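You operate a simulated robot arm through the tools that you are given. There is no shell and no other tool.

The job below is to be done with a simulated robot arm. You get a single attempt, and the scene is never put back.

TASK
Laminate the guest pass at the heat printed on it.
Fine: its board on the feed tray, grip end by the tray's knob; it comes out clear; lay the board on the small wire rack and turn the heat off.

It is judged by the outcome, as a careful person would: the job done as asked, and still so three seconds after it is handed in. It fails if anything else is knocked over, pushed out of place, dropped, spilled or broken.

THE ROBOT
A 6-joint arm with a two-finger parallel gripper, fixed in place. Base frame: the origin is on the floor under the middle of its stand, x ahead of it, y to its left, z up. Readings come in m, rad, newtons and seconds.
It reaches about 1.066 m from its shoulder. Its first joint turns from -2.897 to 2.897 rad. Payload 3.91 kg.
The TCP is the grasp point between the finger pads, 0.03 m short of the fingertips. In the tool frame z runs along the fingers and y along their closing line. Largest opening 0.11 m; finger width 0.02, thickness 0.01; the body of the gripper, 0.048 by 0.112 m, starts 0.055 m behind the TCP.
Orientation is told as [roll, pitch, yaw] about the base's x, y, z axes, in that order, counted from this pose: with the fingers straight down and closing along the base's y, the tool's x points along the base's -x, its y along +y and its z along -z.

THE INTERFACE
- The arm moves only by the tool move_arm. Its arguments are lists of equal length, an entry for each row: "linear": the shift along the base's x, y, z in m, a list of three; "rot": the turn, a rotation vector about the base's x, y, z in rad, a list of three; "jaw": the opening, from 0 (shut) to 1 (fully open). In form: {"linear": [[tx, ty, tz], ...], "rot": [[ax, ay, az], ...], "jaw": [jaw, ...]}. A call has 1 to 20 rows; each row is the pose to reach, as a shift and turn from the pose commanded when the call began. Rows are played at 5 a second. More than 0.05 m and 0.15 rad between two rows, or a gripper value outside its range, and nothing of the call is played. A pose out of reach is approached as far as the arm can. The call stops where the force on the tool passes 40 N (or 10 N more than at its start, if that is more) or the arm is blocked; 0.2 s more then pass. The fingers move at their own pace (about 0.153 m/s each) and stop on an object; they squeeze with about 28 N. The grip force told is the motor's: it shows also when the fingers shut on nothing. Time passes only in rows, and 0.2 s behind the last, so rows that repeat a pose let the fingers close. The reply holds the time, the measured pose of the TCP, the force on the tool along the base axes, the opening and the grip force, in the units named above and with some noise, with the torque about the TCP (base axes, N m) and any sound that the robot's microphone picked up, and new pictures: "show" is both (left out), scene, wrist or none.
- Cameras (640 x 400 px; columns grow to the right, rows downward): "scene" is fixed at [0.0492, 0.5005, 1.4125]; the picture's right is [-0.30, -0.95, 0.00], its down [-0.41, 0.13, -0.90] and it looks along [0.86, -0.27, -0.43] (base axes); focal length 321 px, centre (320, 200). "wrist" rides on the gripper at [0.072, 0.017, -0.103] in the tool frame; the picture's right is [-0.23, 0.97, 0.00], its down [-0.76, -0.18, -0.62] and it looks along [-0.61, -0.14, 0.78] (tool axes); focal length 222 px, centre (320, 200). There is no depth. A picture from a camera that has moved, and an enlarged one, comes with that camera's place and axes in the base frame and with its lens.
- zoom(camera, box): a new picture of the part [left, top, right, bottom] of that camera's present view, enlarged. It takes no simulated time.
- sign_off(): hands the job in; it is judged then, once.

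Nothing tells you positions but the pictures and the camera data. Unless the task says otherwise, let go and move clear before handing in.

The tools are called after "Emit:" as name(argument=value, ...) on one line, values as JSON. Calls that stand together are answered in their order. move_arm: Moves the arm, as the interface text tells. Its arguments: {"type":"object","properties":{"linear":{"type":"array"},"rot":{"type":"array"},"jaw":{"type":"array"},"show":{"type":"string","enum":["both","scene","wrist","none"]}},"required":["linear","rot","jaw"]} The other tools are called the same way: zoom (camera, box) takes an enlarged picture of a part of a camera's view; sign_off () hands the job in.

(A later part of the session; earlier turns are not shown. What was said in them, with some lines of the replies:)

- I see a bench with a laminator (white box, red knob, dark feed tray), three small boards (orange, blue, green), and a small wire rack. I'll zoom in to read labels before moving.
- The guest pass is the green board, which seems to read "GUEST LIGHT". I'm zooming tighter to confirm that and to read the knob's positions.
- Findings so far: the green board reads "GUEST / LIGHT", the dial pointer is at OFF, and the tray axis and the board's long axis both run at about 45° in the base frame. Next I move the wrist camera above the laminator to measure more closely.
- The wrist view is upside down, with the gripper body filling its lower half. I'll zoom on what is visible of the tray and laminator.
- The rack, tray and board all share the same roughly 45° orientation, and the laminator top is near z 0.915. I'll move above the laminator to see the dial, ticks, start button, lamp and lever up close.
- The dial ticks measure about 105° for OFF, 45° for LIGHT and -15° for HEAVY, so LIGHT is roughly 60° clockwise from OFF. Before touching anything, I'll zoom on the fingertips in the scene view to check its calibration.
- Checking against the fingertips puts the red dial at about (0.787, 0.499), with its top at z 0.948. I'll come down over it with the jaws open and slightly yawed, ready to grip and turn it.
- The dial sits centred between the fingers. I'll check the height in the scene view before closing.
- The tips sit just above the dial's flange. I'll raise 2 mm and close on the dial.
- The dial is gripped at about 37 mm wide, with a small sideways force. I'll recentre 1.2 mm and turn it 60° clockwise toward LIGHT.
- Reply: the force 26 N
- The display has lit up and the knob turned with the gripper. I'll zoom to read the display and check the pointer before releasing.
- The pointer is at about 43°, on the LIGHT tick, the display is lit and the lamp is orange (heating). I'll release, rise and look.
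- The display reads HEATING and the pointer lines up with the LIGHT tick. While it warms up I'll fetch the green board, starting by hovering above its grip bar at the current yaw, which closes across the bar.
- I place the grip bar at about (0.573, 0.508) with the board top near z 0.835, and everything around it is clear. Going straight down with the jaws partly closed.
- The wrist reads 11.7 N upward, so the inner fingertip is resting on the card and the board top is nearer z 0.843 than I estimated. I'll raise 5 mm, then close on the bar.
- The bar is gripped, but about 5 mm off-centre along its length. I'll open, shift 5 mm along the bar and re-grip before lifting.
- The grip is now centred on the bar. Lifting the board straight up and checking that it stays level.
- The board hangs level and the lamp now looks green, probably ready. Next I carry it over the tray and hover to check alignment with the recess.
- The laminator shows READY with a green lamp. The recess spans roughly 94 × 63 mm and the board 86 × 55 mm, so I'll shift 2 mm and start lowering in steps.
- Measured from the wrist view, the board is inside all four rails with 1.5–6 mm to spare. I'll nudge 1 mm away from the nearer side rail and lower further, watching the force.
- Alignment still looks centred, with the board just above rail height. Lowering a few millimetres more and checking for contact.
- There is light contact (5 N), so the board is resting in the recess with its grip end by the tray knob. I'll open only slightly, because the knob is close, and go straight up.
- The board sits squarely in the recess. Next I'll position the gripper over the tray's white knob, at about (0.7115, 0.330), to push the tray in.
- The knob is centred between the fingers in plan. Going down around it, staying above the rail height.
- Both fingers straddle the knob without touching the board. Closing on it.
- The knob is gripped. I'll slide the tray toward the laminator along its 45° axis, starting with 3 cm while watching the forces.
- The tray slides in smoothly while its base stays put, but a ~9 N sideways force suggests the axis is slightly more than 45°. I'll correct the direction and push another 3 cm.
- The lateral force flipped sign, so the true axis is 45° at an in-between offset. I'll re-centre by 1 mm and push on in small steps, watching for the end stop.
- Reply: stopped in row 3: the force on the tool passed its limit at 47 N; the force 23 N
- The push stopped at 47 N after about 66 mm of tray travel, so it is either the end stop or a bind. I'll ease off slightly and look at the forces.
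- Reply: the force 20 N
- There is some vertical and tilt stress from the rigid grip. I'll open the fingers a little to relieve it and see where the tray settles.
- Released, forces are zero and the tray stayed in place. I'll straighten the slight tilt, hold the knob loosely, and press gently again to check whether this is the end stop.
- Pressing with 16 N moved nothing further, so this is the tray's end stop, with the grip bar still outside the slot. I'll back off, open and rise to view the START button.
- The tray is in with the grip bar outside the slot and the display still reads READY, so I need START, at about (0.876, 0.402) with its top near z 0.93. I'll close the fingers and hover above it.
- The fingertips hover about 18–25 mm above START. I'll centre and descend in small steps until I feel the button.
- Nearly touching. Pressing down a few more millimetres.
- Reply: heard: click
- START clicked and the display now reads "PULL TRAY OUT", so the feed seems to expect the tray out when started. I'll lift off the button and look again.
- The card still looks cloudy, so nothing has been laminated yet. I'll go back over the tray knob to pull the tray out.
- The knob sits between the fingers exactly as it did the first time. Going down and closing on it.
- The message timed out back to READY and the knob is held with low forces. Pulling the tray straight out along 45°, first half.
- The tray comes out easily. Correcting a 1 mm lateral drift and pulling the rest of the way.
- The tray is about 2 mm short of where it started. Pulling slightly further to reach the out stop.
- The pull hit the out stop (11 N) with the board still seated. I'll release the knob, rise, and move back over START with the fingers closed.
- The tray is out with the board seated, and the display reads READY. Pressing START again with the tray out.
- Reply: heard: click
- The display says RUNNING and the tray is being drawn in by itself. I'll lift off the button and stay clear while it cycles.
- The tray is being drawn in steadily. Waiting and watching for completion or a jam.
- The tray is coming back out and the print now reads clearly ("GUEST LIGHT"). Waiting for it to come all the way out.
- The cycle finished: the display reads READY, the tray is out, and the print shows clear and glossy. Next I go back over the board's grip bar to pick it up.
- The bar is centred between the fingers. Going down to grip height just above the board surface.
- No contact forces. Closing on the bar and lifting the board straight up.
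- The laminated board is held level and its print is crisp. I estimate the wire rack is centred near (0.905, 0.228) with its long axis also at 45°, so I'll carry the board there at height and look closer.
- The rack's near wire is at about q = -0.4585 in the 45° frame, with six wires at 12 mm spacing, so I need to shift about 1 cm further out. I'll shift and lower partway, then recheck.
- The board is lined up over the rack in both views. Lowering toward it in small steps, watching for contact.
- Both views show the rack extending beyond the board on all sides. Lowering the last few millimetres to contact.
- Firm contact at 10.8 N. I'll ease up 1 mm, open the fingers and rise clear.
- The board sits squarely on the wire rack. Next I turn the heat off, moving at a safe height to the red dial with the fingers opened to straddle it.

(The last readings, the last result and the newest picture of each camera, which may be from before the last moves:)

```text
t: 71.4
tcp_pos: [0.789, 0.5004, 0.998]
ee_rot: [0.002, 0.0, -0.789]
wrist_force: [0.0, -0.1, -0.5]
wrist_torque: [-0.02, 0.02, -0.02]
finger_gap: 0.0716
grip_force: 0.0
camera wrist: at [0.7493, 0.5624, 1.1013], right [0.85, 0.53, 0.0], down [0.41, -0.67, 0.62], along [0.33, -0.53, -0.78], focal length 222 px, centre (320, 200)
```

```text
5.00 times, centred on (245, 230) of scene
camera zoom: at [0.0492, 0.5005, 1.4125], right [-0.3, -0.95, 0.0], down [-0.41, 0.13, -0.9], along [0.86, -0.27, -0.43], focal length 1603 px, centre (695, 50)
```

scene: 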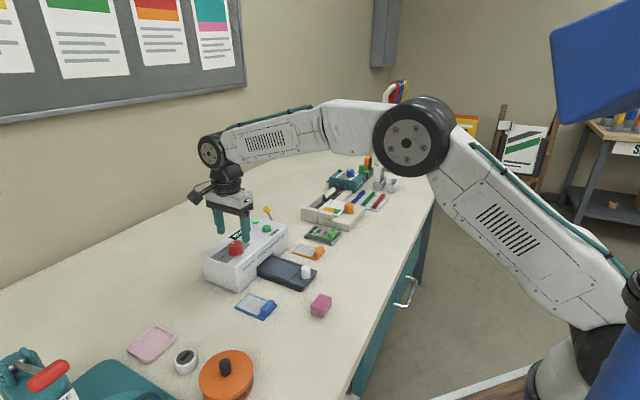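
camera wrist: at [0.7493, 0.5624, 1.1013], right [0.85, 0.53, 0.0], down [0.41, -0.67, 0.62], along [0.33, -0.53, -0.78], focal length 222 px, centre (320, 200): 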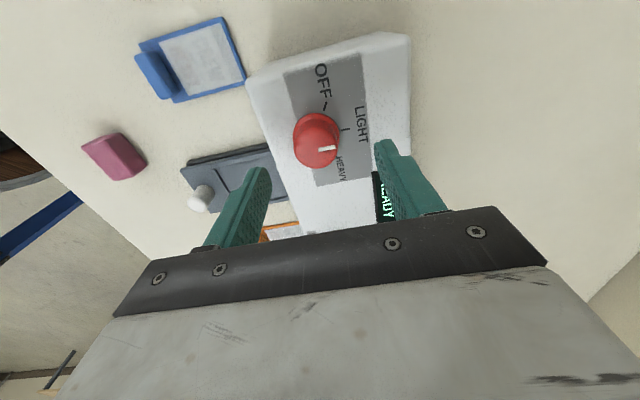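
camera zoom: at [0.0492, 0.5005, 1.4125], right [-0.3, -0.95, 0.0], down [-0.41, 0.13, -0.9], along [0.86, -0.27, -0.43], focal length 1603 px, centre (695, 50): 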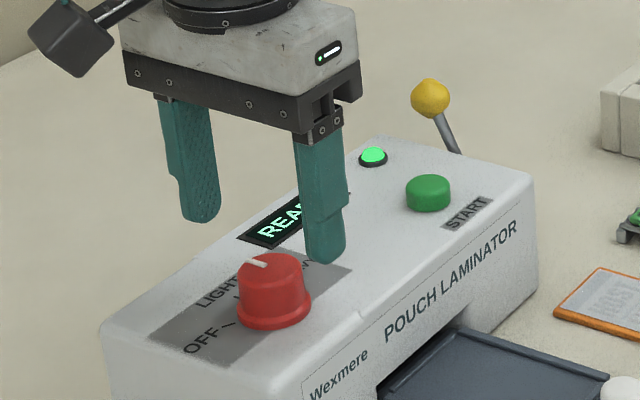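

The dial's centre measures (0.786, 0.497). I'll shift slightly, descend around it and close.

Emit:
move_arm(linear=[[-0.0012, -0.0023, -0.02], [-0.0012, -0.0023, -0.0385], [-0.0012, -0.0023, -0.0385], [-0.0012, -0.0023, -0.0385], [-0.0012, -0.0023, -0.0385], [-0.0012, -0.0023, -0.0385]], rot=[[0, 0, 0], [0, 0, 0], [0, 0, 0], [0, 0, 0], [0, 0, 0], [0, 0, 0]], jaw=[0.65, 0.65, 0.65, 0.4, 0.2, 0.2])

Emit:
zoom(camera="scene", box=[190, 190, 300, 270])

```text
t: 72.8
tcp_pos: [0.7881, 0.496, 0.9591]
ee_rot: [0.003, 0.0, -0.788]
wrist_force: [13.1, 9.3, 0.0]
wrist_torque: [0.4, -0.67, -0.01]
finger_gap: 0.0368
grip_force: 45.4
camera wrist: at [0.748, 0.5596, 1.0628], right [0.85, 0.53, 0.0], down [0.41, -0.67, 0.62], along [0.33, -0.53, -0.78], focal length 222 px, centre (320, 200)
```

scene: 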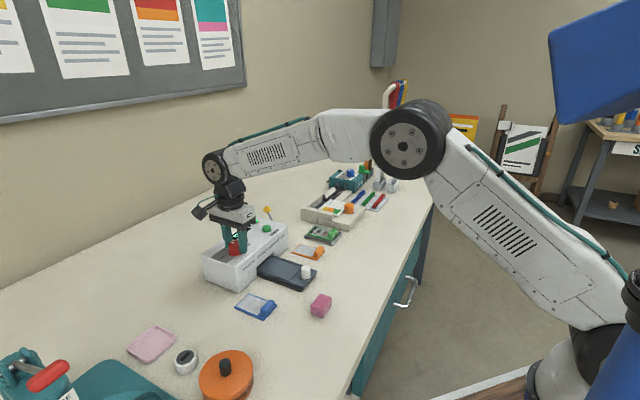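
wrist: 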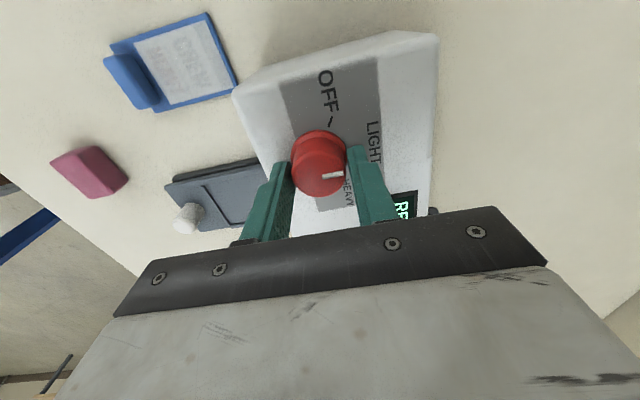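

```text
5.00 times, centred on (245, 230) of scene
camera zoom: at [0.0492, 0.5005, 1.4125], right [-0.3, -0.95, 0.0], down [-0.41, 0.13, -0.9], along [0.86, -0.27, -0.43], focal length 1603 px, centre (695, 50)
```

zoom: 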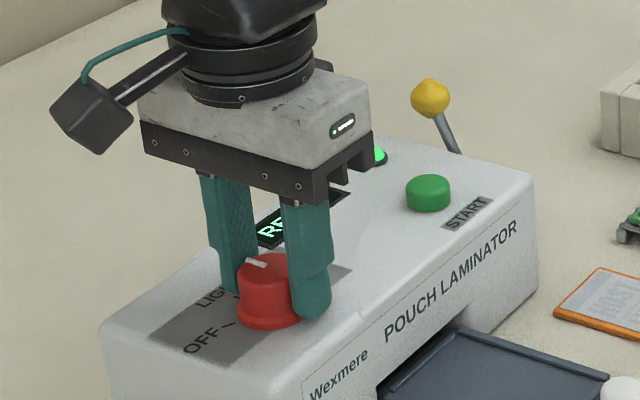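

The dial is gripped, but the force shows the true centre about 2 mm further along. I'll recentre and turn it 60° counter-clockwise back to OFF.

Emit:
move_arm(linear=[[0.0014, 0.0012, 0], [0.0014, 0.0012, 0], [0.0014, 0.0012, 0], [0.0014, 0.0012, 0], [0.0014, 0.0012, 0], [0.0014, 0.0012, 0], [0.0014, 0.0012, 0], [0.0014, 0.0012, 0], [0.0014, 0.0012, 0], [0.0014, 0.0012, 0]], rot=[[0, 0, 0], [0, 0, 0.13], [0, 0, 0.26], [0, 0, 0.39], [0, 0, 0.52], [0, 0, 0.65], [0, 0, 0.78], [0, 0, 0.91], [0, 0, 1.047], [0, 0, 1.047]], jaw=[0.2, 0.2, 0.2, 0.2, 0.2, 0.2, 0.2, 0.2, 0.2, 0.2])

Emit:
zoom(camera="wrist", box=[220, 60, 440, 210])

Emit:
zoom(camera="scene", box=[190, 190, 300, 270])

```text
t: 75.0
tcp_pos: [0.7874, 0.5005, 0.9603]
ee_rot: [0.003, -0.002, 0.26]
wrist_force: [17.7, 21.9, 10.7]
wrist_torque: [0.82, -0.46, -0.07]
finger_gap: 0.0367
grip_force: 44.9
camera wrist: at [0.7137, 0.497, 1.0628], right [-0.03, 1.0, 0.0], down [0.78, 0.02, 0.62], along [0.62, 0.02, -0.78], focal length 222 px, centre (320, 200)
```

scene: 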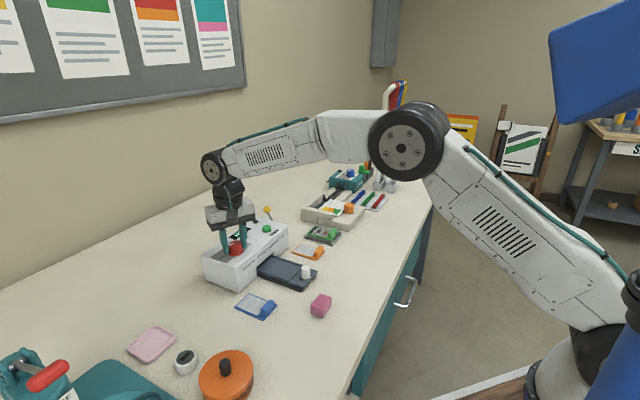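
wrist: 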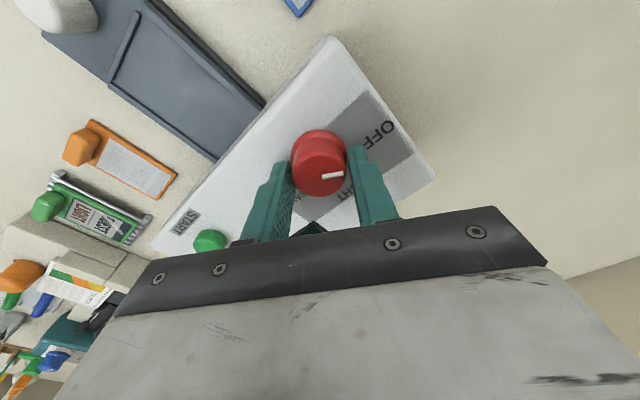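

```text
2.67 times, centred on (330, 135) of wrist
camera zoom: at [0.7137, 0.497, 1.0628], right [-0.03, 1.0, 0.0], down [0.78, 0.02, 0.62], along [0.62, 0.02, -0.78], focal length 592 px, centre (293, 373)
```

zoom: 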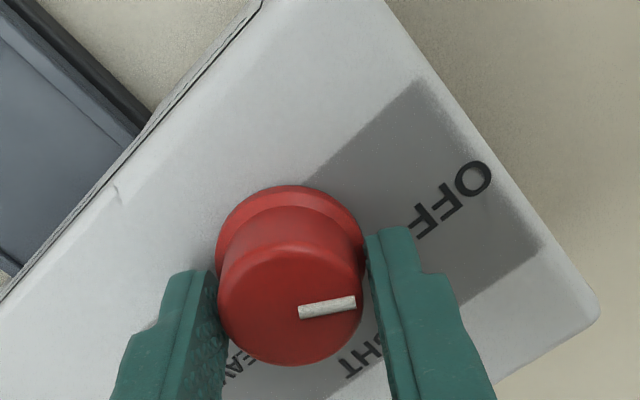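

```text
5.00 times, centred on (245, 230) of scene
camera zoom: at [0.0492, 0.5005, 1.4125], right [-0.3, -0.95, 0.0], down [-0.41, 0.13, -0.9], along [0.86, -0.27, -0.43], focal length 1603 px, centre (695, 50)
```

zoom: 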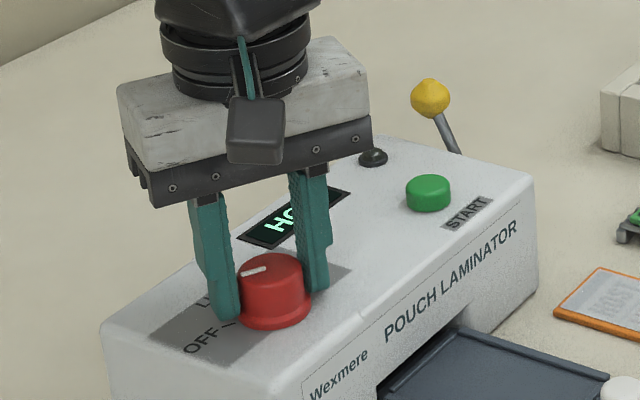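

The lamp is dark and the display starts with "HO…" (hot, cooling), which fits OFF. I'll release the dial, rise and verify.

Emit:
move_arm(linear=[[0, 0, 0], [0, 0, 0], [0, 0, 0], [0, 0, 0.04], [0, 0, 0.085], [0, 0, 0.13]], rot=[[0, 0, 0], [0, 0, 0], [0, 0, 0], [0, 0, 0], [0, 0, 0], [0, 0, 0]], jaw=[0.5, 0.7, 0.7, 0.7, 0.7, 0.7])

Emit:
zoom(camera="scene", box=[190, 200, 300, 280])

Emit:
zoom(camera="wrist", box=[200, 60, 440, 210])

Emit:
zoom(camera="scene", box=[260, 195, 400, 300])

```text
t: 76.4
tcp_pos: [0.7878, 0.497, 1.0876]
ee_rot: [0.002, 0.003, 0.26]
wrist_force: [0.7, -0.1, 0.0]
wrist_torque: [-0.03, 0.03, -0.04]
finger_gap: 0.0771
grip_force: 0.1
camera wrist: at [0.7138, 0.4944, 1.1916], right [-0.03, 1.0, 0.0], down [0.78, 0.02, 0.62], along [0.62, 0.02, -0.78], focal length 222 px, centre (320, 200)
```

scene: 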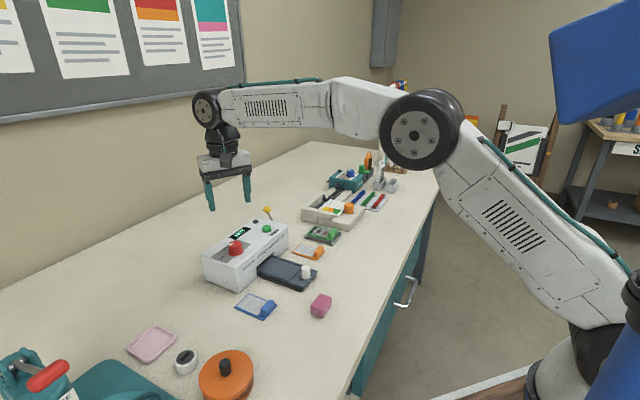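
wrist: 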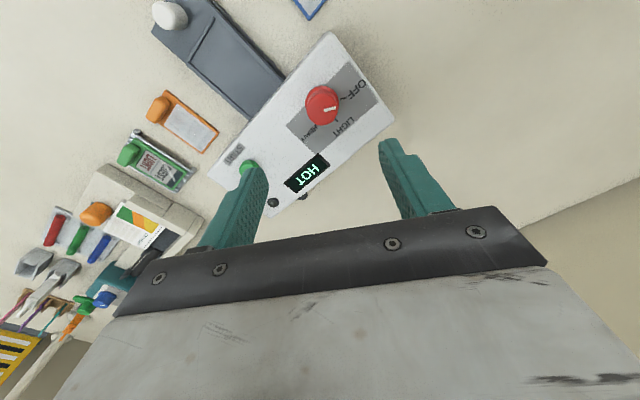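

```text
5.00 times, centred on (245, 240) of scene
camera zoom: at [0.0492, 0.5005, 1.4125], right [-0.3, -0.95, 0.0], down [-0.41, 0.13, -0.9], along [0.86, -0.27, -0.43], focal length 1603 px, centre (695, 0)
```

zoom: 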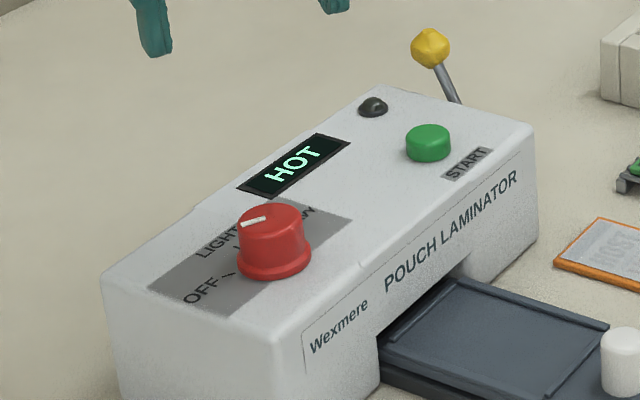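

```text
2.67 times, centred on (320, 135) of wrist
camera zoom: at [0.7138, 0.4944, 1.1916], right [-0.03, 1.0, 0.0], down [0.78, 0.02, 0.62], along [0.62, 0.02, -0.78], focal length 592 px, centre (320, 373)
```

zoom: 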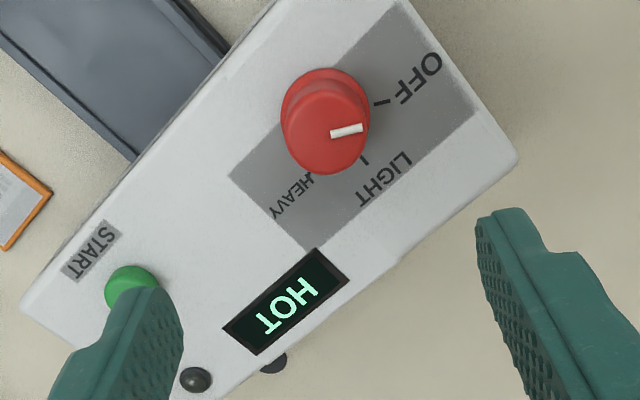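

```text
3.81 times, centred on (330, 248) of scene
camera zoom: at [0.0492, 0.5005, 1.4125], right [-0.3, -0.95, 0.0], down [-0.41, 0.13, -0.9], along [0.86, -0.27, -0.43], focal length 1221 px, centre (282, 19)
```

zoom: 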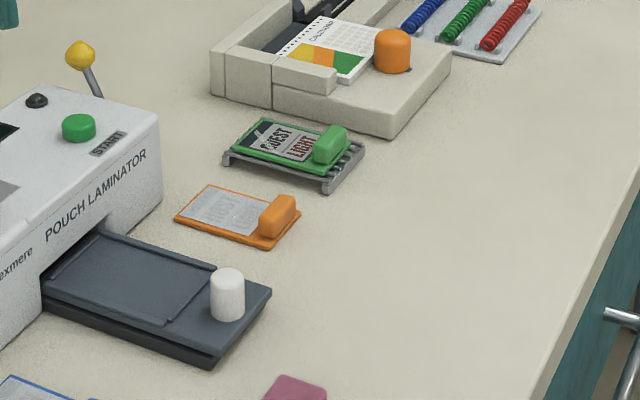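

Everything checks out: the dial points at OFF, the lamp is dark, the display only shows residual HOT, and the clear guest pass lies squarely on the rack. I'll pull the arm up and back, then take a last look.

Emit:
move_arm(linear=[[0, 0, 0.04], [-0.03, -0.02, 0.07], [-0.07, -0.04, 0.09], [-0.11, -0.06, 0.1], [-0.15, -0.08, 0.11], [-0.15, -0.08, 0.11], [-0.15, -0.08, 0.11], [-0.15, -0.08, 0.11]], rot=[[0, 0, 0], [0, 0, 0], [0, 0, 0], [0, 0, 0], [0, 0, 0], [0, 0, 0], [0, 0, 0], [0, 0, 0]], jaw=[0.7, 0.7, 0.7, 0.7, 0.7, 0.7, 0.7, 0.7])

Emit:
zoom(camera="scene", box=[190, 190, 350, 290])

Emit:
zoom(camera="scene", box=[300, 215, 350, 250])

```text
t: 78.2
tcp_pos: [0.6392, 0.4203, 1.2]
ee_rot: [0.003, 0.0, 0.258]
wrist_force: [0.1, 0.2, 0.1]
wrist_torque: [0.0, 0.0, -0.01]
finger_gap: 0.077
grip_force: 0.1
camera wrist: at [0.565, 0.4184, 1.304], right [-0.03, 1.0, 0.0], down [0.78, 0.02, 0.62], along [0.62, 0.02, -0.78], focal length 222 px, centre (320, 200)
```

scene: 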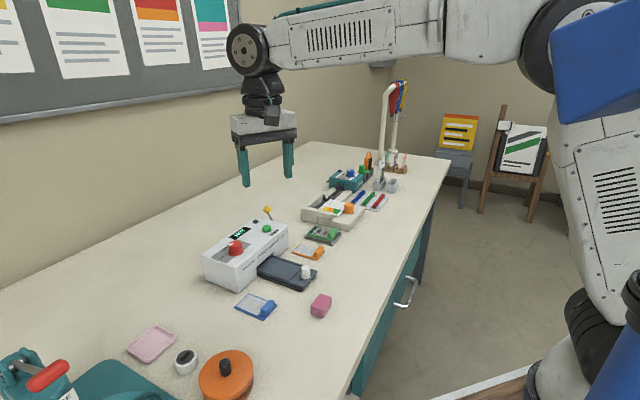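
wrist: 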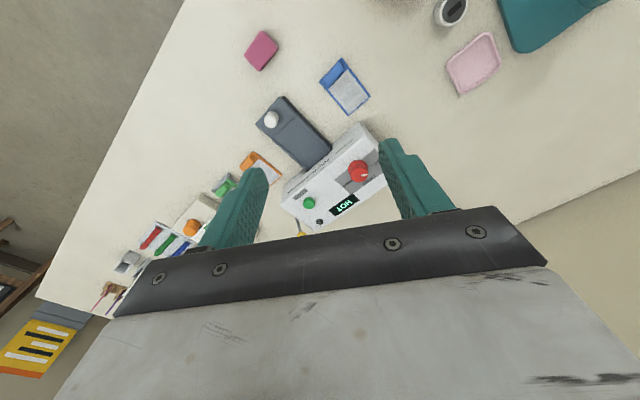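

```text
4.00 times, centred on (270, 240) of scene
camera zoom: at [0.0492, 0.5005, 1.4125], right [-0.3, -0.95, 0.0], down [-0.41, 0.13, -0.9], along [0.86, -0.27, -0.43], focal length 1282 px, centre (520, 40)
```

zoom: 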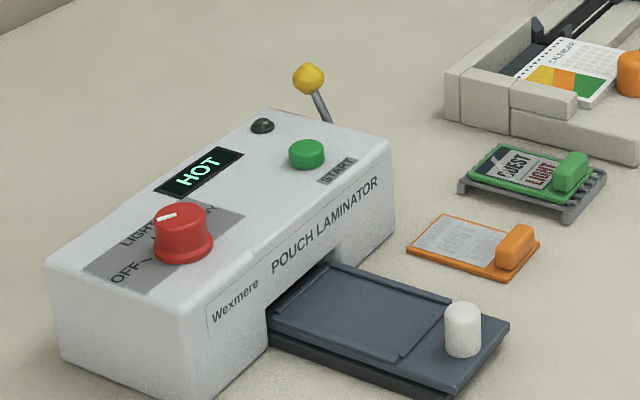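

```text
11.43 times, centred on (325, 232) of scene
camera zoom: at [0.0492, 0.5005, 1.4125], right [-0.3, -0.95, 0.0], down [-0.41, 0.13, -0.9], along [0.86, -0.27, -0.43], focal length 3664 px, centre (263, -171)
```

zoom: 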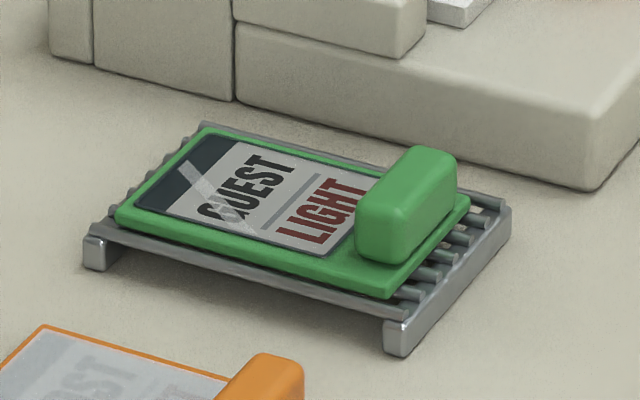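

The guest pass is clear and lies on the wire rack, the dial is at OFF, and nothing else has moved compared with the first picture. The arm is clear, so I'm handing in.

Emit:
sign_off()

```text
The job is handed in.
```

The guest pass is laminated on the LIGHT setting printed on it. It came out clear, its board is lying square on the small wire rack, and the heat dial is back at OFF. The display still reads HOT while the machine cools, and its lamp is off.

**One wrong step:** I first pushed the feed tray in by hand, and that push stopped at 47 N. START then only showed "PULL TRAY OUT". I pulled the tray back to its stop and pressed START again. The laminator then drew the tray in and returned it by itself.

Nothing else was moved, as far as I can tell from comparing the last pictures with the first. The arm had let go and was clear of everything before I handed in.
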